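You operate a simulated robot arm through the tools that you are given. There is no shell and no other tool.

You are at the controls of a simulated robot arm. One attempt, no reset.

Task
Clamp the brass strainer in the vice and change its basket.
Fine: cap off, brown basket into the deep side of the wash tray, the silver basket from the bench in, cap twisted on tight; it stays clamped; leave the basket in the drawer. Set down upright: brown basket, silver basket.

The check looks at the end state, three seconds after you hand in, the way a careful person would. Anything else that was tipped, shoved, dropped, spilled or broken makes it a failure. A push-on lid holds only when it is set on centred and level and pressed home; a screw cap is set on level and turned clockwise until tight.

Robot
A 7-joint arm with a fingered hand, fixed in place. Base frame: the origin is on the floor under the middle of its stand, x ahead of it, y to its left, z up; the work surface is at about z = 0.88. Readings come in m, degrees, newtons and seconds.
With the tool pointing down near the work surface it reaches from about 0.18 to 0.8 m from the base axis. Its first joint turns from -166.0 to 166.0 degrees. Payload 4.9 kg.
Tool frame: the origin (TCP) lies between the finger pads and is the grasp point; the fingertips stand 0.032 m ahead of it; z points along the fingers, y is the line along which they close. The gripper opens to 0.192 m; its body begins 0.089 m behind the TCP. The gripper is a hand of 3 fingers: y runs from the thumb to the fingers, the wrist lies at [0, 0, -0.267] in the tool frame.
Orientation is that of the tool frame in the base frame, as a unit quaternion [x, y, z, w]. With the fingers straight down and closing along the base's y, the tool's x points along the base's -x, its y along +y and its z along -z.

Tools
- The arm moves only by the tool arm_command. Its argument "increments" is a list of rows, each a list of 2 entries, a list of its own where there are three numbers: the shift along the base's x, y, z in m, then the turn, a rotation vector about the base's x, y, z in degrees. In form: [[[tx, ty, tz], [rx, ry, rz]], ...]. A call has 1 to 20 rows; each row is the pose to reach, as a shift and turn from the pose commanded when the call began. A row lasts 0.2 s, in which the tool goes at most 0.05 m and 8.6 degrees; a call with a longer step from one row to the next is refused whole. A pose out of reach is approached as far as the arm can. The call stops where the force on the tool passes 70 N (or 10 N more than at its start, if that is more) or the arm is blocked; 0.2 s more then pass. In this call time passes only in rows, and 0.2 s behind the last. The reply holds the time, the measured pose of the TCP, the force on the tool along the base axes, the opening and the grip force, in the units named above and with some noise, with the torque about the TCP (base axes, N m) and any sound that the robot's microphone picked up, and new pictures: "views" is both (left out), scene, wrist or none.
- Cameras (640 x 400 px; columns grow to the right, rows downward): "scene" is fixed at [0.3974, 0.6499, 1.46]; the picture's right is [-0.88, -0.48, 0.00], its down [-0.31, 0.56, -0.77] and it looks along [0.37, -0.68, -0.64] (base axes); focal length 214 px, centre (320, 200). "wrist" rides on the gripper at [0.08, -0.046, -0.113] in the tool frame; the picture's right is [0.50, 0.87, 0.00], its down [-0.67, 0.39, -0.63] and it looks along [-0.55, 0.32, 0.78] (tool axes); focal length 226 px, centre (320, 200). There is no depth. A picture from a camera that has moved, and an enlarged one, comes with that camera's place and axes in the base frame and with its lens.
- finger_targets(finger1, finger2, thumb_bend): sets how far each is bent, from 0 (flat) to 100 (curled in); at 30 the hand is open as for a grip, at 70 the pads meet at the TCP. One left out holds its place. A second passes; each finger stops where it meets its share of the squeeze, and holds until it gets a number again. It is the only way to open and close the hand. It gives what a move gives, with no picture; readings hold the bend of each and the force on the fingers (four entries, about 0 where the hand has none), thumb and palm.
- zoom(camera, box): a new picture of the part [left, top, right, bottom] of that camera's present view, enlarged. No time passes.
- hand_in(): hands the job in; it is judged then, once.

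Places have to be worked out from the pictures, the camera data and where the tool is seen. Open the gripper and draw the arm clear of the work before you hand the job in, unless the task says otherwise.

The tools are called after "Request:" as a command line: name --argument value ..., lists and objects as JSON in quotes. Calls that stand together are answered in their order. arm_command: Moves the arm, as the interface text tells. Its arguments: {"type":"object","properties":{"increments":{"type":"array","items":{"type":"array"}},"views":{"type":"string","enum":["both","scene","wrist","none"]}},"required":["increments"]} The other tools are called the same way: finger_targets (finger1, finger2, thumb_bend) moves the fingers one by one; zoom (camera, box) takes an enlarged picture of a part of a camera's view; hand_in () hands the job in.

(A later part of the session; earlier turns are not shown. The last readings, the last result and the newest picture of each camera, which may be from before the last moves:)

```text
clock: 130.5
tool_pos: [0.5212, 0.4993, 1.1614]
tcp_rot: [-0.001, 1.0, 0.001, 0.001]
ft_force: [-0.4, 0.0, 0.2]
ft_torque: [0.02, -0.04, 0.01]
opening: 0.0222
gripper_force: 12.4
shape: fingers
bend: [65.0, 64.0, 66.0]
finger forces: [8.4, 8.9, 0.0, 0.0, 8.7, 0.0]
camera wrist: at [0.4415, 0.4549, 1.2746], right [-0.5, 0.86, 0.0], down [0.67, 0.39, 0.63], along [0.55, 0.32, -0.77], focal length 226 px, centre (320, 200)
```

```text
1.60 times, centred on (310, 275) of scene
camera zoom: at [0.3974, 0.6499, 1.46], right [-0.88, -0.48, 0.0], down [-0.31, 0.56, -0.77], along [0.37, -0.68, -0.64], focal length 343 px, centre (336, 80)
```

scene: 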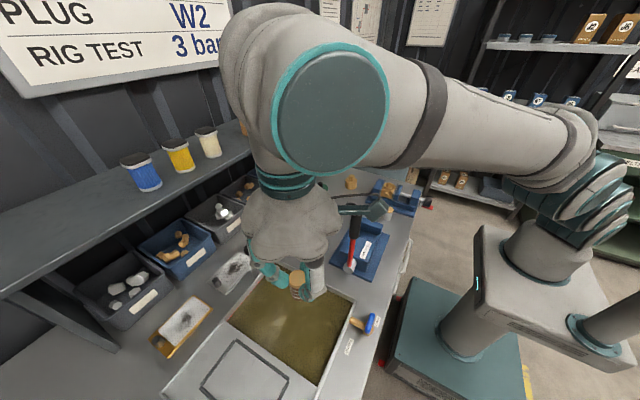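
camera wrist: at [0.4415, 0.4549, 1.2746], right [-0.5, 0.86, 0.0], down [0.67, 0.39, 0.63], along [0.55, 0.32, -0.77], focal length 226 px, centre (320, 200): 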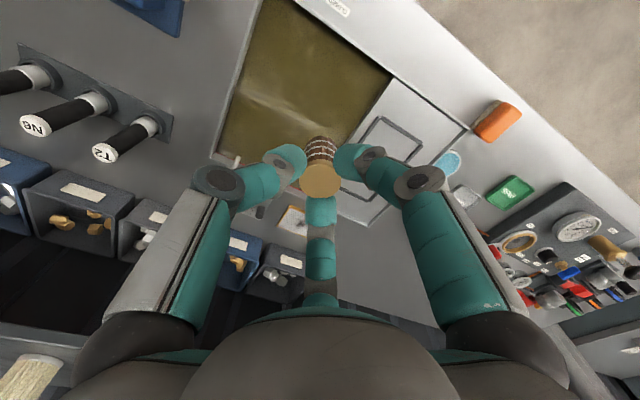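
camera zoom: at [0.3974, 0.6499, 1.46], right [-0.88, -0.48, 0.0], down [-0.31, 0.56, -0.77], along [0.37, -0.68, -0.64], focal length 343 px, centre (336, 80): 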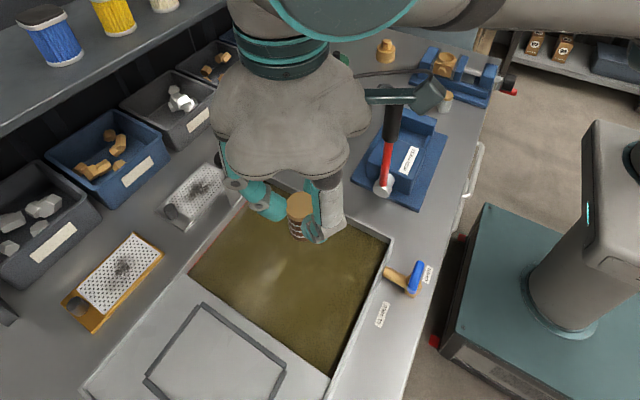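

The basket hangs over the deep side, ~8 cm from its divider and well inside the walls. I lower it toward the water and check.

Request:
arm_command --increments '[[[0, 0, -0.04], [0, 0, 0]], [[0, 0, -0.08], [0, 0, 0]], [[0, 0, -0.12], [0, 0, 0]], [[0, 0, -0.15], [0, 0, 0]]]'

Request:
zoom --camera "wrist" --box '[160, 0, 480, 260]'

Request:
zoom --camera "scene" --box '[220, 220, 380, 340]'

```text
clock: 131.5
tool_pos: [0.5207, 0.5003, 1.0162]
tcp_rot: [-0.002, 1.0, 0.0, 0.002]
ft_force: [0.1, 0.3, 0.4]
ft_torque: [0.01, -0.02, 0.02]
opening: 0.0222
gripper_force: 12.8
shape: fingers
bend: [65.0, 64.0, 66.0]
finger forces: [8.3, 8.8, 0.1, 0.0, 8.6, 0.0]
camera wrist: at [0.4416, 0.4547, 1.1279], right [-0.5, 0.86, 0.0], down [0.67, 0.39, 0.63], along [0.55, 0.32, -0.77], focal length 226 px, centre (320, 200)
```

scene: 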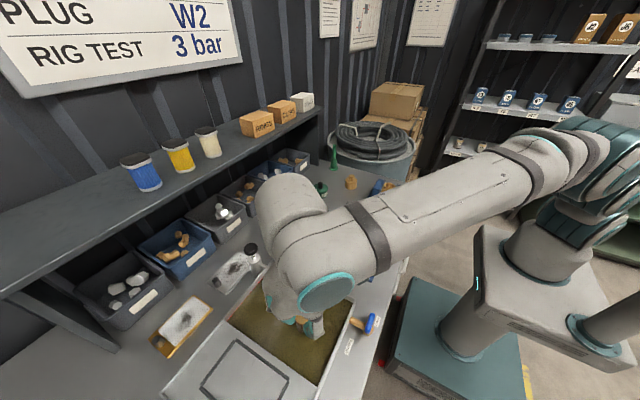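
wrist: 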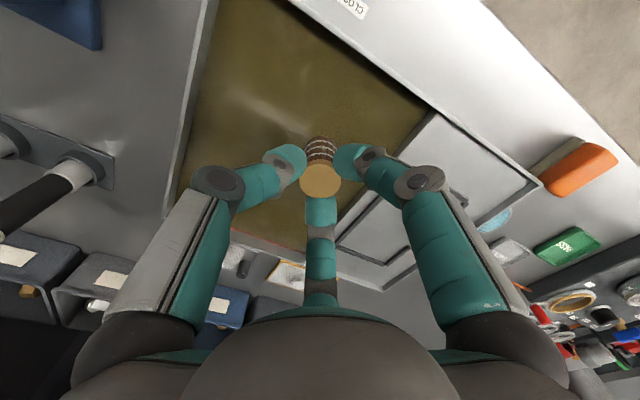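

```text
1.54 times, centred on (320, 130) of wrist
camera zoom: at [0.4416, 0.4547, 1.1279], right [-0.5, 0.86, 0.0], down [0.67, 0.39, 0.63], along [0.55, 0.32, -0.77], focal length 348 px, centre (320, 308)
```

zoom: 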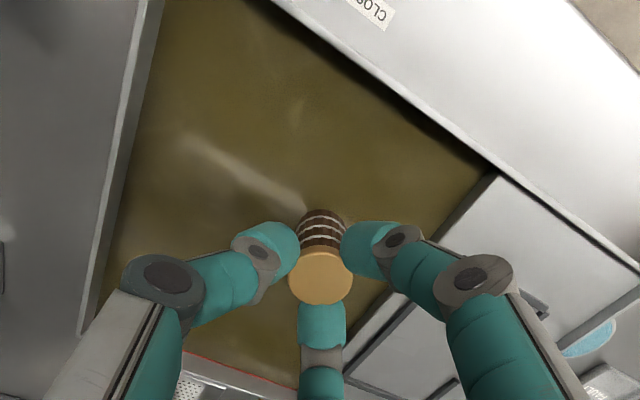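

```text
3.33 times, centred on (300, 280) of scene
camera zoom: at [0.3974, 0.6499, 1.46], right [-0.88, -0.48, 0.0], down [-0.31, 0.56, -0.77], along [0.37, -0.68, -0.64], focal length 715 px, centre (387, -67)
```

zoom: 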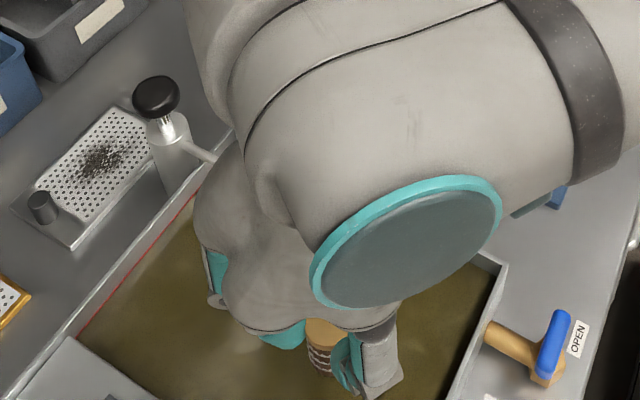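

Clear all round. I lower further in stages, checking for bottom contact.

Request:
arm_command --increments '[[[0, 0, -0.015], [0, 0, 0]], [[0, 0, -0.03], [0, 0, 0]]]' --views "none"

Request:
arm_command --increments '[[[0, 0, -0.005], [0, 0, 0]], [[0, 0, -0.01], [0, 0, 0]]]' --views "none"

Request:
arm_command --increments '[[[0, 0, -0.005], [0, 0, 0]], [[0, 0, -0.01], [0, 0, 0]]]' --views "wrist"

Request:
zoom --camera "wrist" --box '[160, 0, 480, 260]'

```text
clock: 132.1
tool_pos: [0.5204, 0.501, 0.9849]
tcp_rot: [-0.001, 1.0, 0.0, 0.001]
ft_force: [0.4, 0.7, -0.4]
ft_torque: [-0.02, -0.01, 0.01]
opening: 0.022
gripper_force: 12.2
shape: fingers
bend: [65.0, 64.0, 66.0]
finger forces: [8.2, 8.9, 0.1, 0.0, 8.5, 0.0]
```

```text
clock: 132.7
tool_pos: [0.5199, 0.5023, 0.9738]
tcp_rot: [-0.003, 1.0, 0.001, 0.001]
ft_force: [-0.3, 1.0, -1.2]
ft_torque: [0.0, -0.02, -0.01]
opening: 0.0223
gripper_force: 12.7
shape: fingers
bend: [65.0, 64.0, 66.0]
finger forces: [8.4, 8.7, 0.0, 0.0, 8.5, 0.0]
```

```text
clock: 133.3
tool_pos: [0.5201, 0.5017, 0.9643]
tcp_rot: [-0.001, 1.0, 0.001, 0.002]
ft_force: [-0.1, 0.7, -0.4]
ft_torque: [0.0, -0.03, -0.01]
opening: 0.0219
gripper_force: 13.0
shape: fingers
bend: [65.0, 64.0, 66.0]
finger forces: [8.3, 8.8, 0.1, 0.0, 8.4, 0.1]
camera wrist: at [0.4414, 0.4565, 1.0771], right [-0.5, 0.86, 0.0], down [0.67, 0.39, 0.63], along [0.55, 0.32, -0.77], focal length 226 px, centre (320, 200)
```

wrist: 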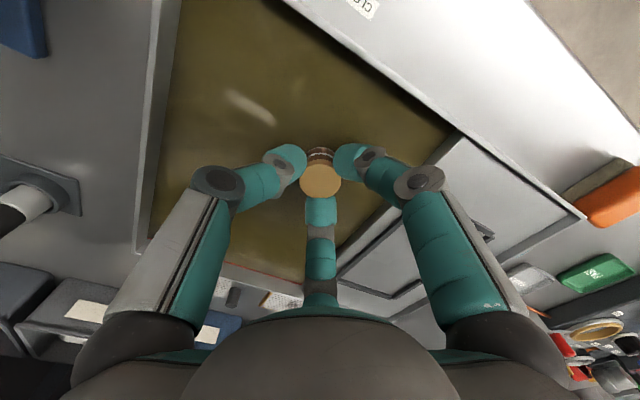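

```text
1.54 times, centred on (320, 130) of wrist
camera zoom: at [0.4414, 0.4565, 1.0771], right [-0.5, 0.86, 0.0], down [0.67, 0.39, 0.63], along [0.55, 0.32, -0.77], focal length 348 px, centre (320, 308)
```

zoom: 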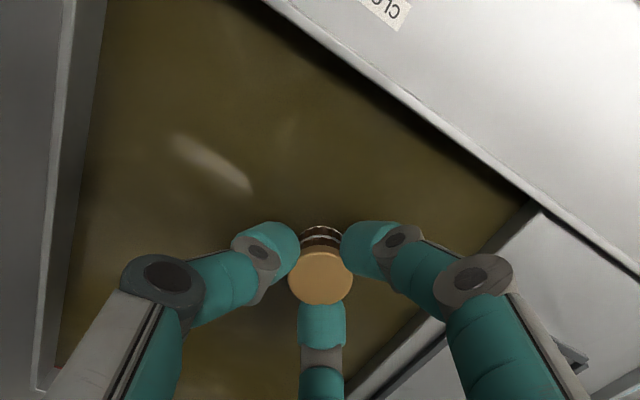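

The basket has entered the water. I continue lowering in small steps until it touches the bottom.

Request:
arm_command --increments '[[[0, 0, -0.005], [0, 0, 0]], [[0, 0, -0.01], [0, 0, 0]]]' --views "none"

Request:
arm_command --increments '[[[0, 0, -0.005], [0, 0, 0]], [[0, 0, -0.01], [0, 0, 0]]]' --views "none"

Request:
arm_command --increments '[[[0, 0, -0.005], [0, 0, 0]], [[0, 0, -0.01], [0, 0, 0]]]' --views "wrist"

Request:
zoom --camera "wrist" --box '[160, 0, 480, 260]'

```text
clock: 133.9
tool_pos: [0.5222, 0.5039, 0.9568]
tcp_rot: [-0.003, 1.0, 0.003, 0.004]
ft_force: [-3.3, -0.7, 18.6]
ft_torque: [-0.1, 0.04, 0.01]
opening: 0.0218
gripper_force: 17.4
shape: fingers
bend: [65.0, 64.0, 66.0]
finger forces: [11.8, 11.0, 0.0, 0.1, 12.3, 0.0]
```

```text
clock: 134.5
tool_pos: [0.5192, 0.5016, 0.9406]
tcp_rot: [-0.001, 1.0, -0.001, 0.0]
ft_force: [-0.7, 0.1, 6.3]
ft_torque: [-0.03, 0.0, 0.0]
opening: 0.0192
gripper_force: 13.4
shape: fingers
bend: [66.0, 64.0, 65.0]
finger forces: [7.7, 9.3, 0.0, 0.0, 9.3, 0.0]
```

```text
clock: 135.1
tool_pos: [0.5216, 0.5024, 0.9381]
tcp_rot: [-0.002, 1.0, 0.004, 0.004]
ft_force: [-4.8, -1.3, 32.0]
ft_torque: [-0.12, 0.0, -0.03]
opening: 0.0192
gripper_force: 20.6
shape: fingers
bend: [66.0, 65.0, 65.0]
finger forces: [12.5, 12.9, 0.0, 0.0, 14.7, 0.0]
camera wrist: at [0.4415, 0.4561, 1.0495], right [-0.5, 0.86, 0.0], down [0.66, 0.39, 0.64], along [0.55, 0.32, -0.77], focal length 226 px, centre (320, 200)
```

wrist: 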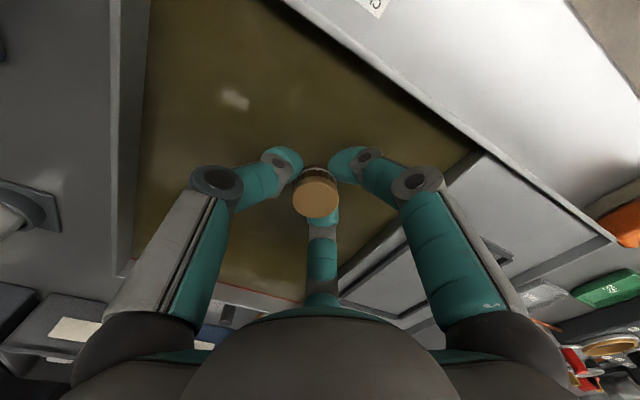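

```text
1.54 times, centred on (320, 130) of wrist
camera zoom: at [0.4415, 0.4561, 1.0495], right [-0.5, 0.86, 0.0], down [0.66, 0.39, 0.64], along [0.55, 0.32, -0.77], focal length 348 px, centre (320, 308)
```

zoom: 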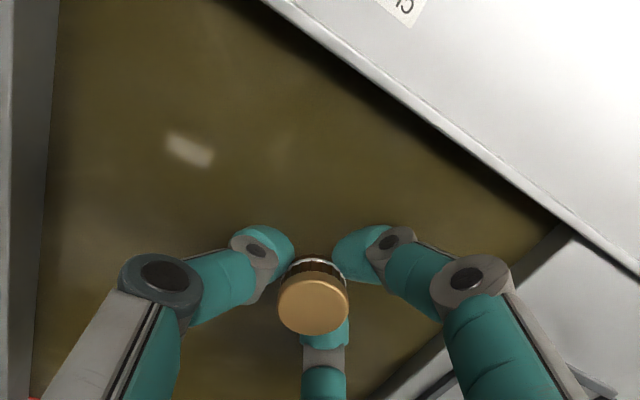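

I overshot: the basket touched bottom at TCP ≈ 0.957 and the fingers slid down along it. It is standing on the floor of the deep side, so I ease up a little and open evenly.

Request:
arm_command --increments '[[[0, 0, 0.003], [0, 0, 0]]]' --views "none"

Request:
finger_targets --finger1 63 --finger2 63 --thumb_bend 63

Request:
zoom --camera "wrist" --box '[220, 80, 420, 250]'

```text
clock: 135.5
tool_pos: [0.5205, 0.5031, 0.9371]
tcp_rot: [-0.001, 1.0, 0.001, 0.003]
ft_force: [1.0, 2.0, 27.3]
ft_torque: [-0.01, -0.1, 0.0]
opening: 0.019
gripper_force: 18.7
shape: fingers
bend: [66.0, 64.0, 65.0]
finger forces: [10.9, 13.6, 0.0, 0.1, 11.8, 0.1]
```

```text
clock: 136.5
tool_pos: [0.5201, 0.5026, 0.9348]
tcp_rot: [-0.001, 1.0, 0.0, 0.001]
ft_force: [1.0, 0.0, -1.2]
ft_torque: [0.02, -0.02, 0.0]
opening: 0.0296
gripper_force: 0.1
shape: fingers
bend: [63.0, 63.0, 63.0]
finger forces: [0.0, 0.1, 0.0, 0.0, 0.2, 0.1]
```

```text
2.35 times, centred on (320, 165) of wrist
camera zoom: at [0.441, 0.456, 1.0478], right [-0.5, 0.86, 0.0], down [0.67, 0.39, 0.63], along [0.55, 0.32, -0.77], focal length 532 px, centre (320, 282)
```

zoom: 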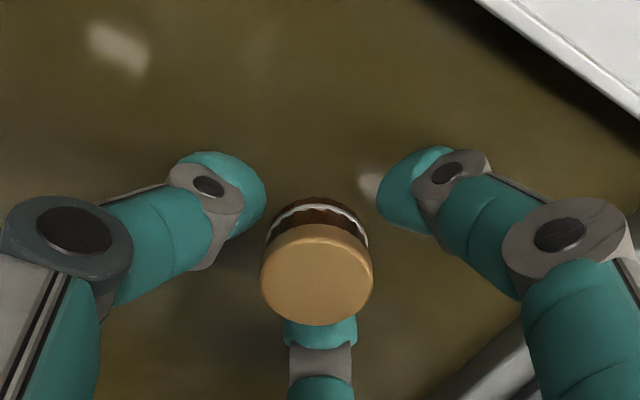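

The basket stands upright on its own. I open further and rise straight up.

Request:
finger_targets --finger1 57 --finger2 57 --thumb_bend 57

Request:
arm_command --increments '[[[0, 0, 0.01], [0, 0, 0]], [[0, 0, 0.03], [0, 0, 0]], [[0, 0, 0.06], [0, 0, 0]], [[0, 0, 0.1], [0, 0, 0]], [[0, 0, 0.14], [0, 0, 0]], [[0, 0, 0.18], [0, 0, 0]], [[0, 0, 0.22], [0, 0, 0]]]'

Request:
zoom --camera "wrist" --box '[220, 40, 420, 220]'

Request:
zoom --camera "scene" --box '[220, 230, 380, 350]'

```text
clock: 137.5
tool_pos: [0.5207, 0.5016, 0.9354]
tcp_rot: [-0.002, 1.0, 0.0, 0.002]
ft_force: [0.3, 0.2, -0.7]
ft_torque: [0.0, 0.0, 0.02]
opening: 0.0581
gripper_force: 0.0
shape: fingers
bend: [56.0, 56.0, 56.0]
finger forces: [0.0, 0.0, 0.0, 0.0, 0.0, 0.0]
```

```text
clock: 139.1
tool_pos: [0.5239, 0.4991, 1.1554]
tcp_rot: [-0.002, 1.0, 0.0, 0.001]
ft_force: [-0.5, 0.2, -0.6]
ft_torque: [-0.02, 0.0, -0.02]
opening: 0.058
gripper_force: 0.0
shape: fingers
bend: [56.0, 56.0, 56.0]
finger forces: [0.1, 0.0, 0.0, 0.0, 0.0, 0.0]
camera wrist: at [0.4441, 0.4535, 1.2688], right [-0.5, 0.86, 0.0], down [0.67, 0.39, 0.63], along [0.55, 0.32, -0.77], focal length 226 px, centre (320, 200)
```

scene: 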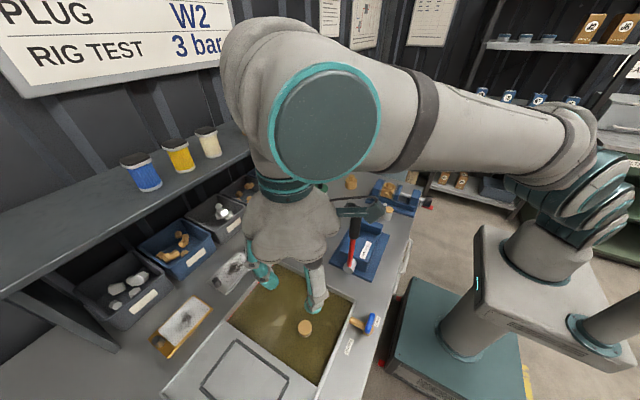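
wrist: 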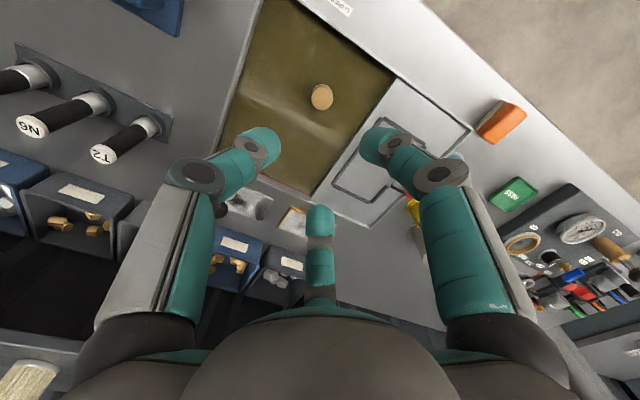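

```text
2.22 times, centred on (320, 130) of wrist
camera zoom: at [0.4441, 0.4535, 1.2688], right [-0.5, 0.86, 0.0], down [0.67, 0.39, 0.63], along [0.55, 0.32, -0.77], focal length 502 px, centre (320, 356)
```

zoom: 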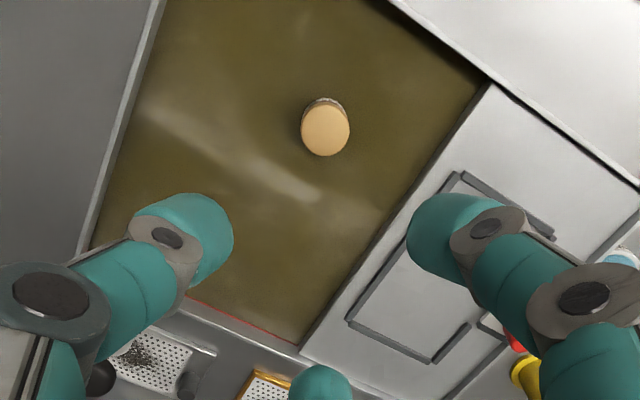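

```text
3.33 times, centred on (300, 290) of scene
camera zoom: at [0.3974, 0.6499, 1.46], right [-0.88, -0.48, 0.0], down [-0.31, 0.56, -0.77], along [0.37, -0.68, -0.64], focal length 715 px, centre (387, -100)
```

zoom: 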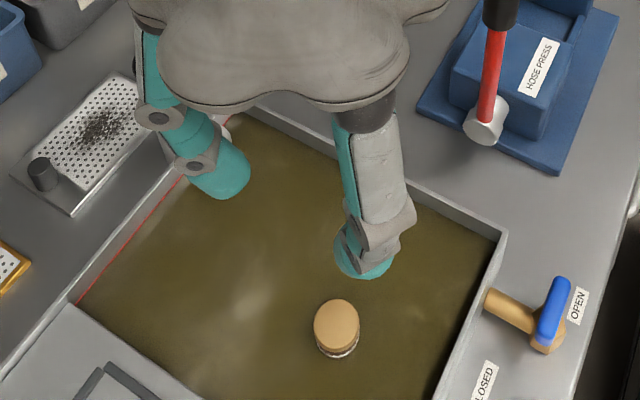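

The brown basket stands upright in the deep side. I travel back over the mallet the same way to the silver basket on the bench near (0.455, 0.01).

Request:
arm_command --increments '[[[-0.016, -0.012, 0.03], [0, 0, 0]], [[-0.033, -0.03, 0.07], [0, 0, 0]], [[-0.05, -0.05, 0.11], [0, 0, 0]], [[-0.064, -0.085, 0.14], [0, 0, 0]], [[-0.064, -0.13, 0.145], [0, 0, 0]], [[-0.064, -0.178, 0.145], [0, 0, 0]], [[-0.064, -0.226, 0.145], [0, 0, 0]], [[-0.064, -0.274, 0.145], [0, 0, 0]], [[-0.064, -0.32, 0.145], [0, 0, 0]], [[-0.064, -0.366, 0.145], [0, 0, 0]], [[-0.064, -0.41, 0.13], [0, 0, 0]], [[-0.064, -0.445, 0.1], [0, 0, 0]], [[-0.066, -0.475, 0.065], [0, 0, 0]], [[-0.068, -0.49, 0.025], [0, 0, 0]]]'

Request:
zoom --camera "wrist" --box '[270, 70, 370, 170]'

Request:
zoom --camera "scene" --box '[365, 160, 425, 225]'

```text
clock: 142.1
tool_pos: [0.4459, 0.0129, 1.1804]
tcp_rot: [-0.002, 1.0, 0.0, 0.002]
ft_force: [0.1, -0.1, -0.2]
ft_torque: [0.01, 0.02, -0.02]
opening: 0.058
gripper_force: 0.1
shape: fingers
bend: [56.0, 56.0, 56.0]
finger forces: [0.0, 0.1, 0.1, 0.0, 0.0, 0.0]
camera wrist: at [0.3663, -0.0338, 1.2924], right [-0.5, 0.86, 0.0], down [0.67, 0.39, 0.63], along [0.55, 0.32, -0.77], focal length 226 px, centre (320, 200)
```

scene: 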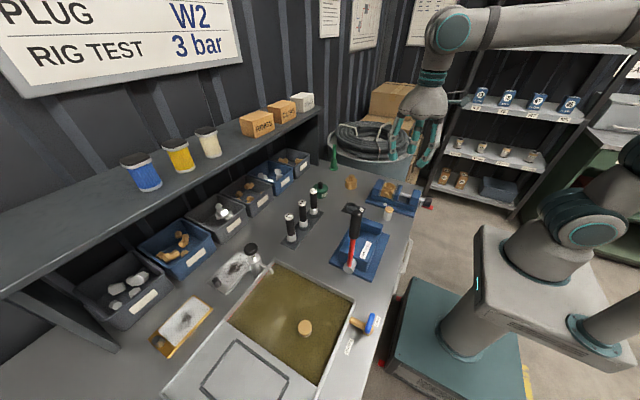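
wrist: 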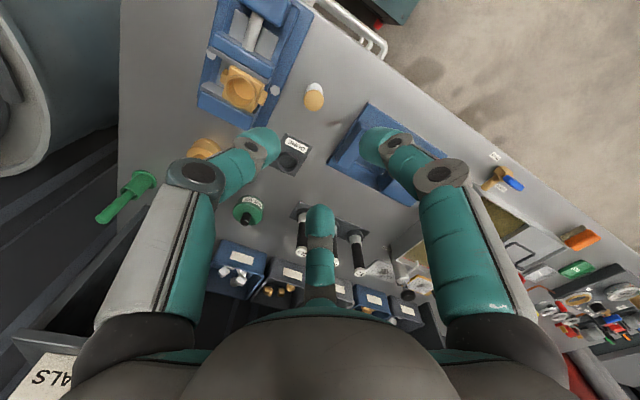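

```text
4.00 times, centred on (320, 120) of wrist
camera zoom: at [0.3663, -0.0338, 1.2924], right [-0.5, 0.86, 0.0], down [0.67, 0.39, 0.63], along [0.55, 0.32, -0.77], focal length 904 px, centre (320, 520)
```

zoom: 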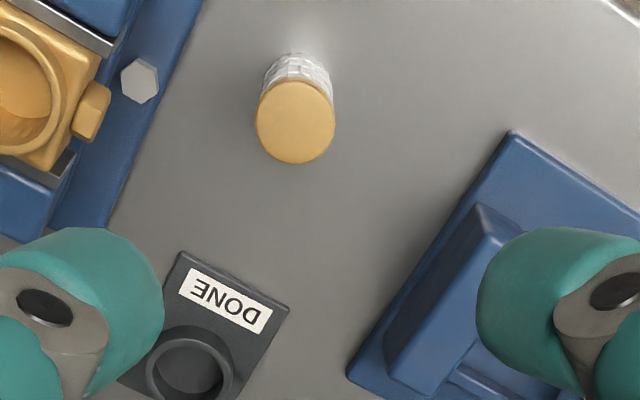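

```text
6.15 times, centred on (395, 192) of scene
camera zoom: at [0.3974, 0.6499, 1.46], right [-0.88, -0.48, 0.0], down [-0.31, 0.56, -0.77], along [0.37, -0.68, -0.64], focal length 1320 px, centre (-142, 246)
```

zoom: 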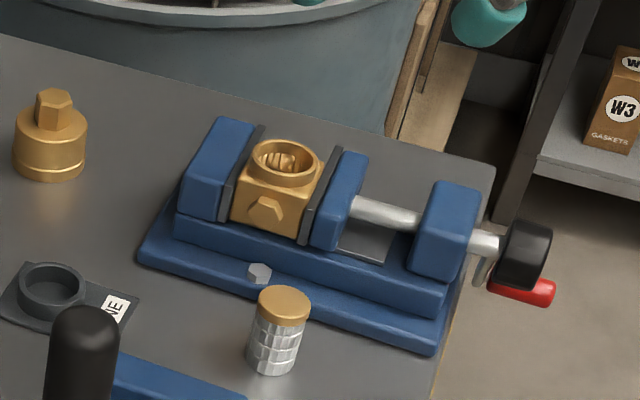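

The silver basket is at about (+9.9, −4.4) mm from the tool axis. I centre on it and descend to just above.

Request:
arm_command --increments '[[[0.0099, -0.0044, -0.04], [0, 0, 0]], [[0.0099, -0.0044, -0.085], [0, 0, 0]], [[0.0099, -0.0044, -0.13], [0, 0, 0]], [[0.0099, -0.0044, -0.17], [0, 0, 0]]]' --views "wrist"

Request:
zoom --camera "wrist" --box '[220, 60, 420, 230]'

Request:
zoom --camera "scene" --box '[360, 160, 420, 225]'

```text
clock: 143.1
tool_pos: [0.4601, 0.008, 1.0121]
tcp_rot: [-0.001, 1.0, 0.0, 0.002]
ft_force: [0.0, 0.7, 0.6]
ft_torque: [0.0, -0.01, -0.03]
opening: 0.0587
gripper_force: 0.2
shape: fingers
bend: [56.0, 56.0, 56.0]
finger forces: [0.0, 0.1, 0.0, 0.1, 0.1, 0.0]
camera wrist: at [0.3789, -0.0385, 1.1249], right [-0.5, 0.86, 0.0], down [0.67, 0.39, 0.63], along [0.55, 0.32, -0.77], focal length 226 px, centre (320, 200)
```

wrist: 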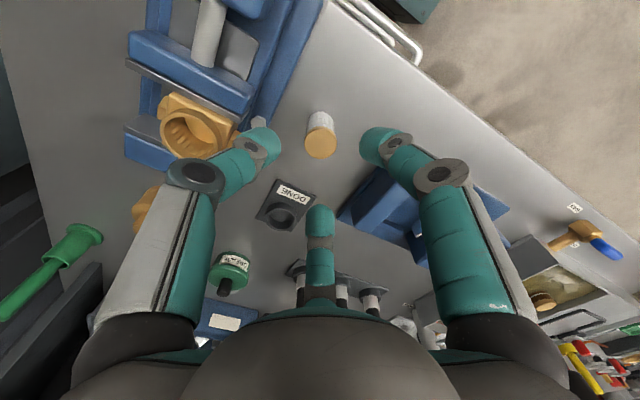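

```text
2.35 times, centred on (320, 145) of wrist
camera zoom: at [0.3789, -0.0385, 1.1249], right [-0.5, 0.86, 0.0], down [0.67, 0.39, 0.63], along [0.55, 0.32, -0.77], focal length 532 px, centre (320, 329)
```

zoom: 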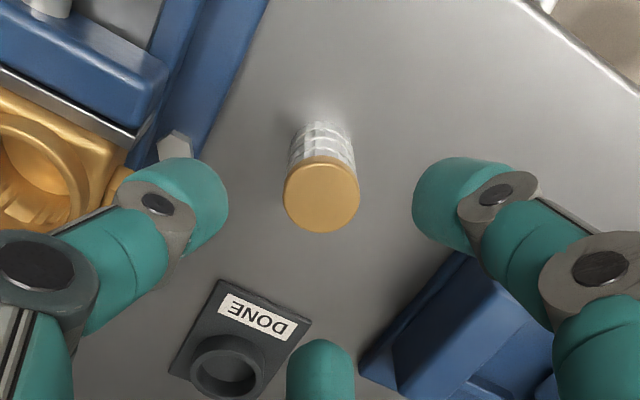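

```text
6.15 times, centred on (390, 192) of scene
camera zoom: at [0.3974, 0.6499, 1.46], right [-0.88, -0.48, 0.0], down [-0.31, 0.56, -0.77], along [0.37, -0.68, -0.64], focal length 1320 px, centre (-111, 246)
```

zoom: 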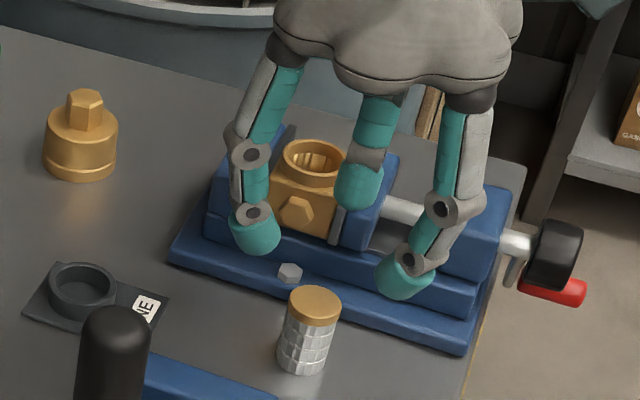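

Two heights agree: basket top at z≈0.929, centred within 1 mm of the tool axis. I descend to grip its brass top the same way as the brown one.

Request:
arm_command --increments '[[[0, 0, -0.03], [0, 0, 0]], [[0, 0, -0.05], [0, 0, 0]], [[0, 0, -0.061], [0, 0, 0]]]' --views "none"

Request:
finger_targets --finger1 62 --finger2 62 --thumb_bend 62

Request:
zoom --camera "wrist" --box '[220, 80, 420, 250]'

Request:
zoom --camera "scene" --box '[365, 170, 415, 225]'

```text
clock: 143.9
tool_pos: [0.4611, 0.0071, 0.9489]
tcp_rot: [-0.002, 1.0, 0.0, 0.002]
ft_force: [-0.1, -0.3, 0.5]
ft_torque: [0.02, 0.03, 0.01]
opening: 0.0583
gripper_force: 0.1
shape: fingers
bend: [56.0, 56.0, 56.0]
finger forces: [0.1, 0.1, 0.0, 0.0, 0.0, 0.0]
```

```text
clock: 144.9
tool_pos: [0.4601, 0.0061, 0.9509]
tcp_rot: [-0.002, 1.0, -0.001, 0.001]
ft_force: [-0.8, 0.4, -0.4]
ft_torque: [0.01, 0.01, 0.02]
opening: 0.0344
gripper_force: 0.0
shape: fingers
bend: [62.0, 62.0, 62.0]
finger forces: [0.1, 0.0, 0.1, 0.0, 0.0, 0.1]
```

```text
2.35 times, centred on (320, 165) of wrist
camera zoom: at [0.3812, -0.0396, 1.0621], right [-0.5, 0.86, 0.0], down [0.67, 0.39, 0.63], along [0.55, 0.32, -0.77], focal length 532 px, centre (320, 282)
```

zoom: 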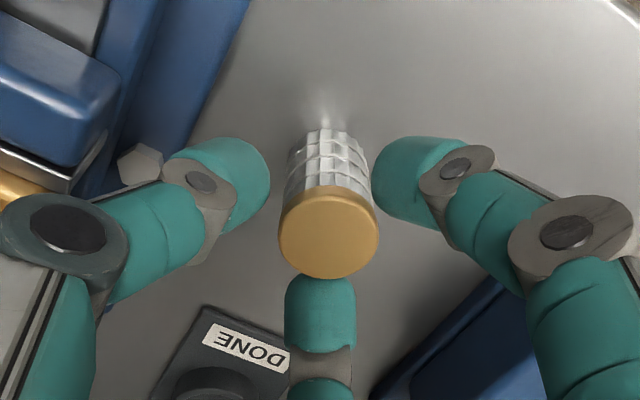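

```text
7.27 times, centred on (390, 198) of scene
camera zoom: at [0.3974, 0.6499, 1.46], right [-0.88, -0.48, 0.0], down [-0.31, 0.56, -0.77], along [0.37, -0.68, -0.64], focal length 1560 px, centre (-189, 218)
```

zoom: 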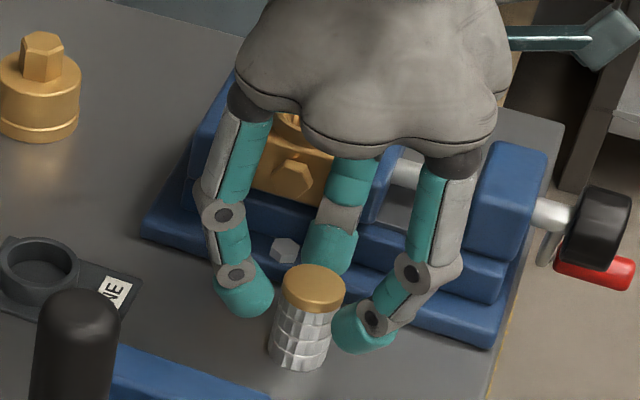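

The basket is ~2.5 mm right of centre in the hand; I shift (−1.2, +2.1) mm, then close evenly.

Request:
arm_command --increments '[[[-0.0012, 0.0021, 0], [0, 0, 0]]]' --views "none"

Request:
finger_targets --finger1 66 --finger2 66 --thumb_bend 66

Request:
finger_targets --finger1 75 --finger2 75 --thumb_bend 69

Request:
zoom --camera "wrist" --box '[220, 80, 420, 250]'

Request:
zoom --camera "scene" --box '[365, 170, 415, 225]'

```text
clock: 145.3
tool_pos: [0.4603, 0.0092, 0.9502]
tcp_rot: [-0.003, 1.0, 0.0, 0.001]
ft_force: [0.6, -0.5, 0.1]
ft_torque: [0.03, -0.01, -0.01]
opening: 0.0344
gripper_force: 0.0
shape: fingers
bend: [62.0, 62.0, 62.0]
finger forces: [0.1, 0.0, 0.0, 0.0, 0.0, 0.1]
```

```text
clock: 146.3
tool_pos: [0.4603, 0.0092, 0.9501]
tcp_rot: [-0.002, 1.0, -0.001, 0.0]
ft_force: [0.4, 0.1, -0.5]
ft_torque: [0.0, -0.03, 0.02]
opening: 0.0254
gripper_force: 3.2
shape: fingers
bend: [64.0, 64.0, 65.0]
finger forces: [2.4, 2.3, 0.0, 0.0, 2.9, 0.0]
```

```text
clock: 147.3
tool_pos: [0.4611, 0.0102, 0.9503]
tcp_rot: [-0.002, 1.0, -0.001, 0.002]
ft_force: [0.0, -0.1, 0.4]
ft_torque: [0.0, 0.01, 0.02]
opening: 0.0238
gripper_force: 13.8
shape: fingers
bend: [64.0, 65.0, 66.0]
finger forces: [8.8, 8.9, 0.0, 0.0, 9.2, 0.0]
```

```text
2.35 times, centred on (320, 165) of wrist
camera zoom: at [0.3805, -0.037, 1.0631], right [-0.5, 0.86, 0.0], down [0.67, 0.39, 0.63], along [0.55, 0.32, -0.77], focal length 532 px, centre (320, 282)
```

zoom: 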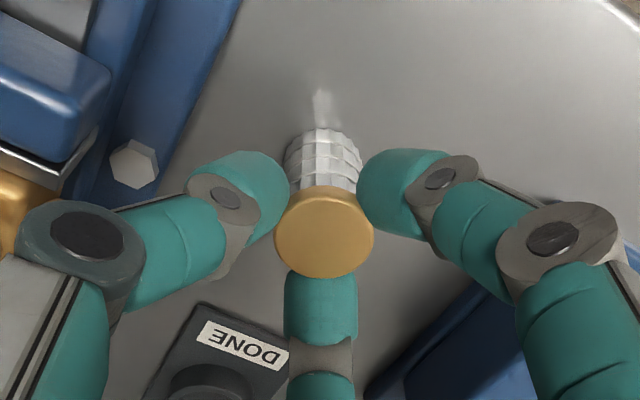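

```text
7.27 times, centred on (390, 198) of scene
camera zoom: at [0.3974, 0.6499, 1.46], right [-0.88, -0.48, 0.0], down [-0.31, 0.56, -0.77], along [0.37, -0.68, -0.64], focal length 1560 px, centre (-189, 218)
```

zoom: 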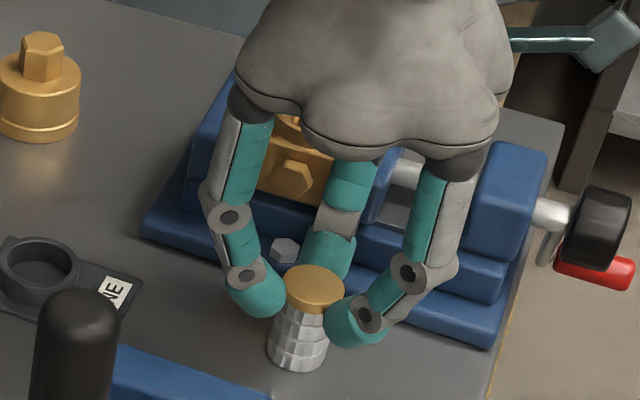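

Evenly held. I lift the silver basket and move it above the body's bore, then check alignment visually.

Request:
arm_command --increments '[[[0, 0, 0.04], [0, 0, 0]], [[0, 0, 0.085], [0, 0, 0]], [[0, 0, 0.13], [0, 0, 0]], [[0.008, -0.03, 0.15], [0, 0, 0]], [[0.018, -0.065, 0.15], [0, 0, 0]], [[0.0287, -0.0987, 0.15], [0, 0, 0]]]' --views "wrist"

Request:
zoom --camera "wrist" --box '[240, 60, 400, 220]'

Request:
zoom --camera "scene" --box '[375, 130, 425, 200]'

```text
clock: 148.7
tool_pos: [0.4913, -0.0884, 1.1002]
tcp_rot: [-0.003, 1.0, 0.0, 0.002]
ft_force: [0.3, -0.5, -0.5]
ft_torque: [-0.01, -0.02, -0.02]
opening: 0.0236
gripper_force: 13.5
shape: fingers
bend: [64.0, 65.0, 66.0]
finger forces: [8.8, 8.8, 0.0, 0.0, 9.0, 0.0]
camera wrist: at [0.4123, -0.1351, 1.2132], right [-0.5, 0.86, 0.0], down [0.67, 0.39, 0.63], along [0.55, 0.32, -0.77], focal length 226 px, centre (320, 200)
```

wrist: 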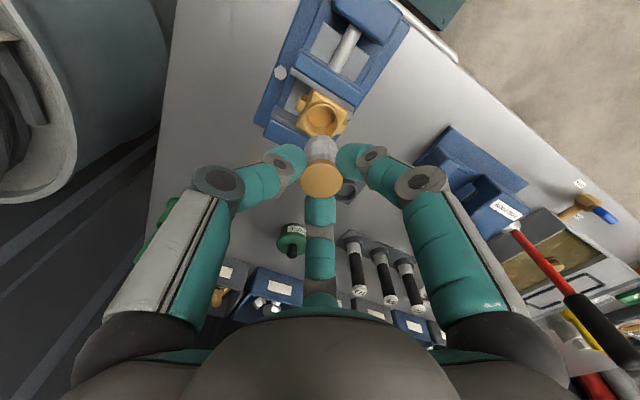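

```text
2.50 times, centred on (320, 140) of wrist
camera zoom: at [0.4123, -0.1351, 1.2132], right [-0.5, 0.86, 0.0], down [0.67, 0.39, 0.63], along [0.55, 0.32, -0.77], focal length 565 px, centre (320, 350)
```

zoom: 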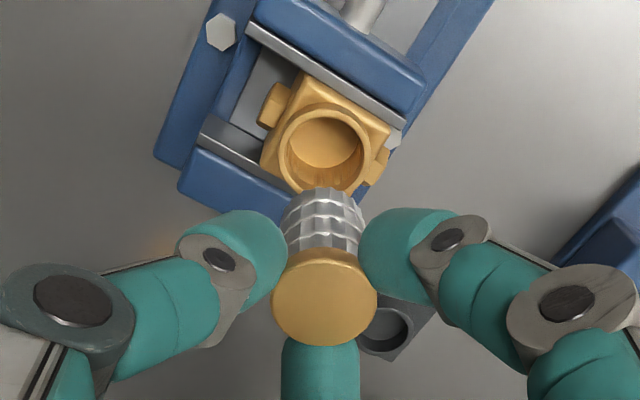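

```text
5.71 times, centred on (400, 165) of scene
camera zoom: at [0.3974, 0.6499, 1.46], right [-0.88, -0.48, 0.0], down [-0.31, 0.56, -0.77], along [0.37, -0.68, -0.64], focal length 1226 px, centre (-137, 400)
```

zoom: 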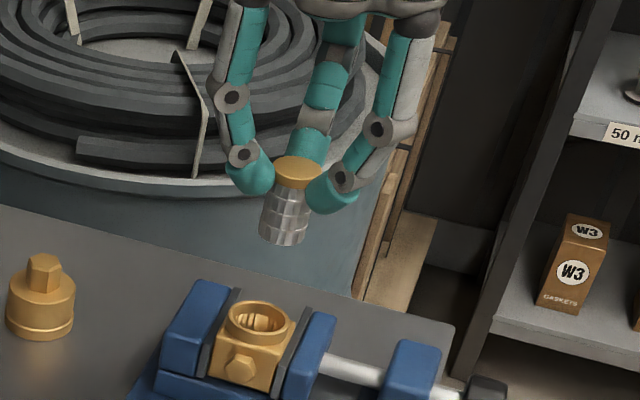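

Basket axis and bore centre agree within ~1 mm (bore ≈33 mm, basket ≈30 mm). I lower to just above the collar and recheck.

Request:
arm_command --increments '[[[-0.0006, 0.0004, -0.025], [0, 0, 0]], [[-0.0006, 0.0004, -0.05], [0, 0, 0]], [[-0.0006, 0.0004, -0.062], [0, 0, 0]]]' --views "none"

Request:
zoom --camera "wrist" --box '[240, 80, 400, 240]'

Request:
zoom --camera "scene" --box '[375, 150, 420, 200]'

```text
clock: 149.5
tool_pos: [0.4911, -0.0881, 1.038]
tcp_rot: [-0.002, 1.0, 0.0, 0.001]
ft_force: [0.9, 0.5, -0.8]
ft_torque: [0.02, -0.03, -0.01]
opening: 0.0237
gripper_force: 13.5
shape: fingers
bend: [64.0, 65.0, 66.0]
finger forces: [8.8, 8.8, 0.0, 0.1, 9.0, 0.1]
```

```text
2.50 times, centred on (320, 160) of wrist
camera zoom: at [0.412, -0.1343, 1.1507], right [-0.5, 0.86, 0.0], down [0.67, 0.39, 0.63], along [0.55, 0.32, -0.77], focal length 565 px, centre (320, 300)
```

zoom: 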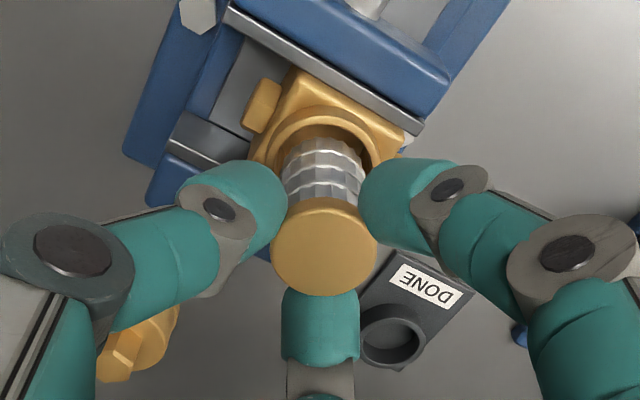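

```text
8.00 times, centred on (398, 175) of scene
camera zoom: at [0.3974, 0.6499, 1.46], right [-0.88, -0.48, 0.0], down [-0.31, 0.56, -0.77], along [0.37, -0.68, -0.64], focal length 1716 px, centre (-300, 400)
```

zoom: 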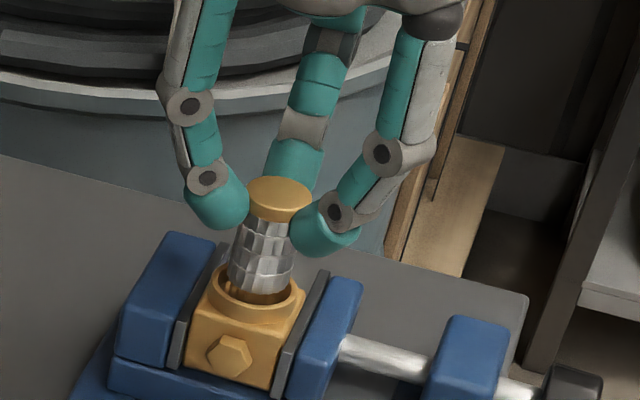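

The basket is entering the collar centrally. I lower step by step, watching force.

Request:
arm_command --increments '[[[0, 0, -0.005], [0, 0, 0]], [[0, 0, -0.01], [0, 0, 0]]]' --views "none"

Request:
zoom --camera "scene" --box '[375, 150, 420, 200]'

```text
clock: 150.1
tool_pos: [0.4911, -0.0889, 1.0294]
tcp_rot: [-0.002, 1.0, 0.0, 0.001]
ft_force: [-0.5, 0.4, 0.4]
ft_torque: [0.03, 0.02, 0.03]
opening: 0.0237
gripper_force: 13.3
shape: fingers
bend: [64.0, 65.0, 66.0]
finger forces: [8.7, 8.8, 0.0, 0.0, 9.1, 0.1]
```

```text
8.00 times, centred on (398, 175) of scene
camera zoom: at [0.3974, 0.6499, 1.46], right [-0.88, -0.48, 0.0], down [-0.31, 0.56, -0.77], along [0.37, -0.68, -0.64], focal length 1716 px, centre (-300, 400)
```

zoom: 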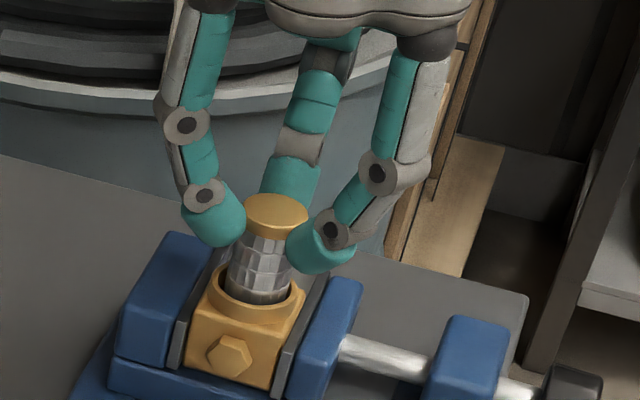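

It slides in freely. I continue in 4 mm steps, reading force after each.

Request:
arm_command --increments '[[[0, 0, -0.004], [0, 0, 0]], [[0, 0, -0.008], [0, 0, 0]]]' --views "none"

Request:
zoom --camera "scene" --box '[375, 150, 420, 200]'

```text
clock: 150.7
tool_pos: [0.4917, -0.0874, 1.0217]
tcp_rot: [-0.002, 1.0, 0.0, 0.001]
ft_force: [-0.5, -0.3, 0.0]
ft_torque: [0.02, 0.03, 0.0]
opening: 0.0239
gripper_force: 13.2
shape: fingers
bend: [64.0, 65.0, 66.0]
finger forces: [8.8, 8.7, 0.0, 0.1, 9.0, 0.0]
```

```text
8.00 times, centred on (398, 175) of scene
camera zoom: at [0.3974, 0.6499, 1.46], right [-0.88, -0.48, 0.0], down [-0.31, 0.56, -0.77], along [0.37, -0.68, -0.64], focal length 1716 px, centre (-300, 400)
```

zoom: 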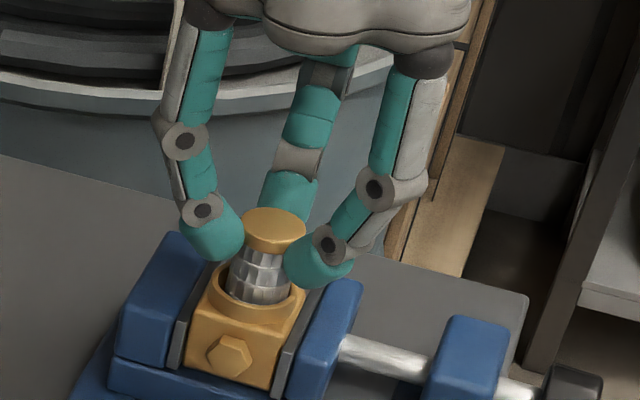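

Continuing down with checks.

Request:
arm_command --increments '[[[0, 0, -0.004], [0, 0, 0]], [[0, 0, -0.008], [0, 0, 0]]]' --views "none"

Request:
arm_command --increments '[[[0, 0, -0.003], [0, 0, 0]]]' --views "none"

Request:
zoom --camera "scene" --box '[375, 150, 420, 200]'

```text
clock: 151.3
tool_pos: [0.4906, -0.0878, 1.0129]
tcp_rot: [-0.002, 1.0, 0.001, 0.002]
ft_force: [0.2, 0.7, -0.6]
ft_torque: [0.04, 0.01, 0.02]
opening: 0.0239
gripper_force: 13.2
shape: fingers
bend: [64.0, 65.0, 66.0]
finger forces: [8.7, 8.7, 0.0, 0.1, 8.9, 0.0]
```

```text
clock: 151.7
tool_pos: [0.4921, -0.0881, 1.0105]
tcp_rot: [-0.002, 1.0, 0.001, 0.002]
ft_force: [-0.5, -0.3, -0.2]
ft_torque: [0.0, 0.02, -0.04]
opening: 0.0241
gripper_force: 13.1
shape: fingers
bend: [64.0, 65.0, 66.0]
finger forces: [8.8, 8.9, 0.0, 0.0, 9.0, 0.1]
```

```text
8.00 times, centred on (398, 175) of scene
camera zoom: at [0.3974, 0.6499, 1.46], right [-0.88, -0.48, 0.0], down [-0.31, 0.56, -0.77], along [0.37, -0.68, -0.64], focal length 1716 px, centre (-300, 400)
```

zoom: 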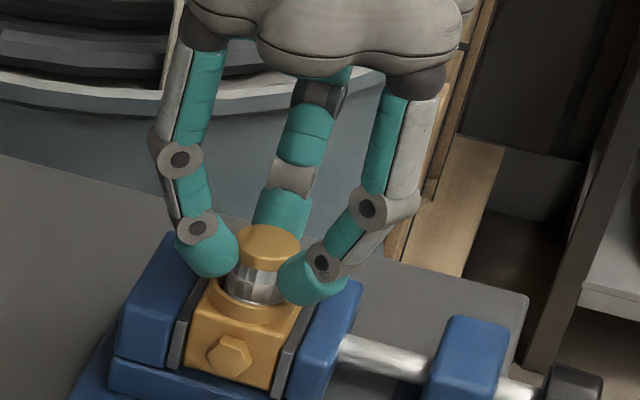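

Not seated yet. I keep going 3 mm at a time until contact.

Request:
arm_command --increments '[[[0, 0, -0.003], [0, 0, 0]]]' --views "none"

Request:
arm_command --increments '[[[0, 0, -0.002], [0, 0, 0]]]' --views "none"

Request:
zoom --camera "scene" --box '[375, 150, 420, 200]'

```text
clock: 152.1
tool_pos: [0.4906, -0.0883, 1.0064]
tcp_rot: [-0.001, 1.0, 0.0, 0.0]
ft_force: [-0.2, 0.8, -0.3]
ft_torque: [0.02, 0.0, -0.01]
opening: 0.0236
gripper_force: 13.6
shape: fingers
bend: [64.0, 65.0, 66.0]
finger forces: [8.7, 8.7, 0.1, 0.0, 9.0, 0.0]
```

```text
clock: 152.5
tool_pos: [0.4911, -0.0883, 1.0053]
tcp_rot: [-0.001, 1.0, -0.001, 0.001]
ft_force: [0.6, -0.6, -0.5]
ft_torque: [0.05, -0.01, -0.01]
opening: 0.0238
gripper_force: 13.4
shape: fingers
bend: [64.0, 65.0, 66.0]
finger forces: [8.7, 8.7, 0.1, 0.0, 9.0, 0.1]
```

```text
8.00 times, centred on (398, 175) of scene
camera zoom: at [0.3974, 0.6499, 1.46], right [-0.88, -0.48, 0.0], down [-0.31, 0.56, -0.77], along [0.37, -0.68, -0.64], focal length 1716 px, centre (-300, 400)
```

zoom: 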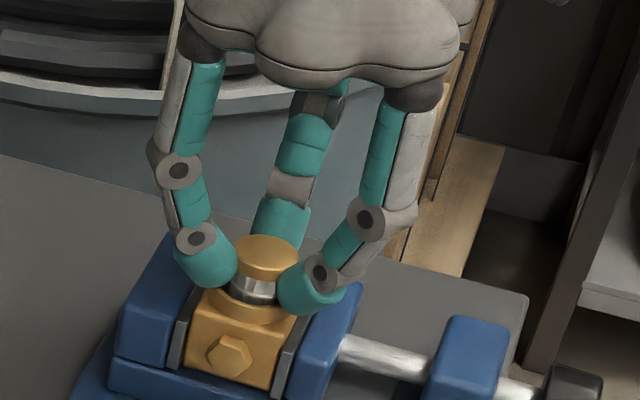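

Request:
arm_command --increments '[[[0, 0, -0.002], [0, 0, 0]]]' --views "none"

```text
clock: 152.9
tool_pos: [0.4907, -0.0882, 1.0026]
tcp_rot: [-0.002, 1.0, 0.0, 0.001]
ft_force: [-1.2, -0.3, 0.4]
ft_torque: [0.02, -0.01, 0.0]
opening: 0.024
gripper_force: 12.9
shape: fingers
bend: [64.0, 65.0, 66.0]
finger forces: [8.8, 9.0, 0.1, 0.0, 9.0, 0.1]
```

Close to the seat (fz just turned positive). One more 1.5 mm step to confirm it is down.

Request:
arm_command --increments '[[[0, 0, -0.0015], [0, 0, 0]]]' --views "none"

Request:
zoom --camera "scene" --box '[375, 150, 420, 200]'

```text
clock: 153.3
tool_pos: [0.4933, -0.0888, 1.0032]
tcp_rot: [-0.002, 1.0, 0.0, 0.002]
ft_force: [1.3, 2.5, 7.7]
ft_torque: [0.11, -0.14, 0.05]
opening: 0.0237
gripper_force: 18.0
shape: fingers
bend: [64.0, 65.0, 65.0]
finger forces: [9.8, 17.0, 0.1, 0.0, 9.2, 0.0]
```

```text
8.00 times, centred on (398, 175) of scene
camera zoom: at [0.3974, 0.6499, 1.46], right [-0.88, -0.48, 0.0], down [-0.31, 0.56, -0.77], along [0.37, -0.68, -0.64], focal length 1716 px, centre (-300, 400)
```

zoom: 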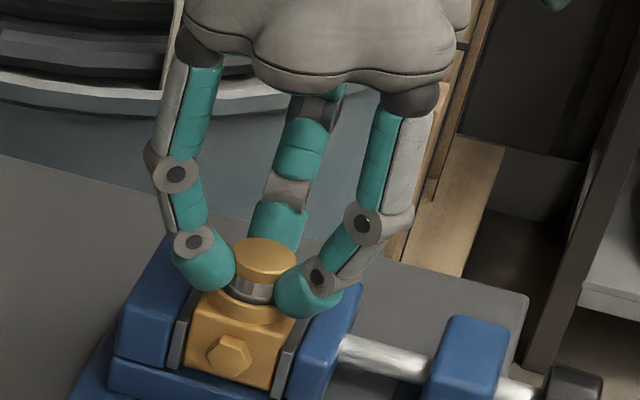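

Contact now (finger2 near the collar, basket at seat depth). I release evenly so the basket settles, then rise and look.

Request:
finger_targets --finger1 61 --finger2 61 --thumb_bend 62

Request:
arm_command --increments '[[[0, 0, 0.005], [0, 0, 0]], [[0, 0, 0.03], [0, 0, 0]], [[0, 0, 0.07], [0, 0, 0]], [[0, 0, 0.115], [0, 0, 0]]]' --views "wrist"

Request:
zoom --camera "wrist" --box '[270, 70, 370, 170]'

Request:
zoom --camera "scene" --box '[380, 165, 415, 200]'

```text
clock: 154.3
tool_pos: [0.492, -0.0897, 1.0025]
tcp_rot: [-0.002, 1.0, 0.001, 0.001]
ft_force: [0.0, 0.3, 12.5]
ft_torque: [0.14, -0.23, -0.01]
opening: 0.0351
gripper_force: 6.7
shape: fingers
bend: [61.0, 64.0, 62.0]
finger forces: [0.1, 12.8, 0.0, 0.0, 0.0, 0.0]
```

```text
clock: 155.3
tool_pos: [0.4914, -0.0882, 1.1142]
tcp_rot: [-0.002, 1.0, 0.0, 0.0]
ft_force: [-0.4, 0.2, 0.7]
ft_torque: [0.01, 0.0, 0.0]
opening: 0.0355
gripper_force: 0.1
shape: fingers
bend: [61.0, 61.0, 62.0]
finger forces: [0.0, 0.0, 0.1, 0.0, 0.0, 0.0]
camera wrist: at [0.4125, -0.1341, 1.2267], right [-0.5, 0.86, 0.0], down [0.67, 0.39, 0.63], along [0.55, 0.32, -0.77], focal length 226 px, centre (320, 200)
```

wrist: 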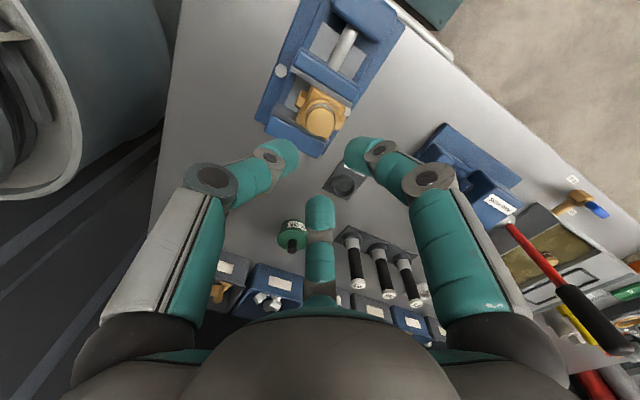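

```text
4.00 times, centred on (320, 120) of wrist
camera zoom: at [0.4125, -0.1341, 1.2267], right [-0.5, 0.86, 0.0], down [0.67, 0.39, 0.63], along [0.55, 0.32, -0.77], focal length 904 px, centre (320, 520)
```

zoom: 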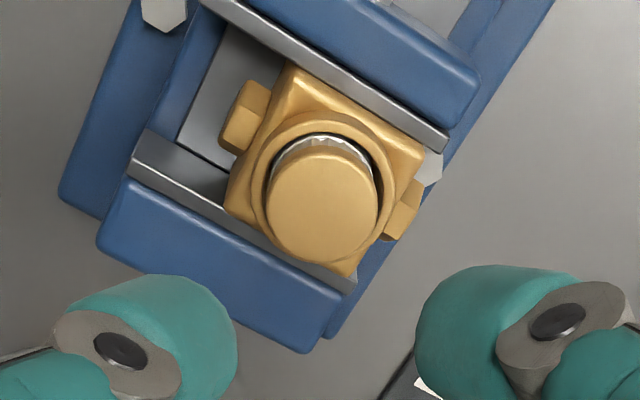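

```text
11.43 times, centred on (398, 182) of scene
camera zoom: at [0.3974, 0.6499, 1.46], right [-0.88, -0.48, 0.0], down [-0.31, 0.56, -0.77], along [0.37, -0.68, -0.64], focal length 2451 px, centre (-566, 400)
```

zoom: 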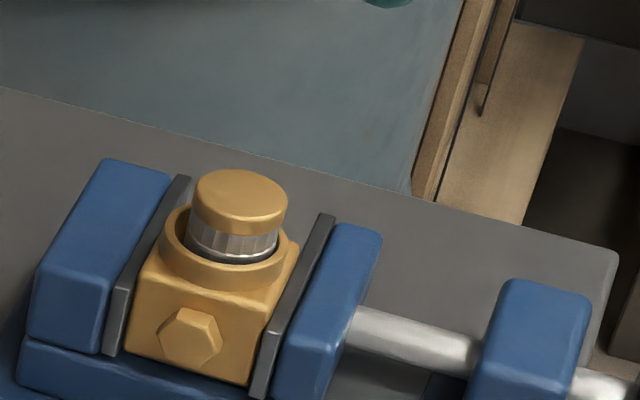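

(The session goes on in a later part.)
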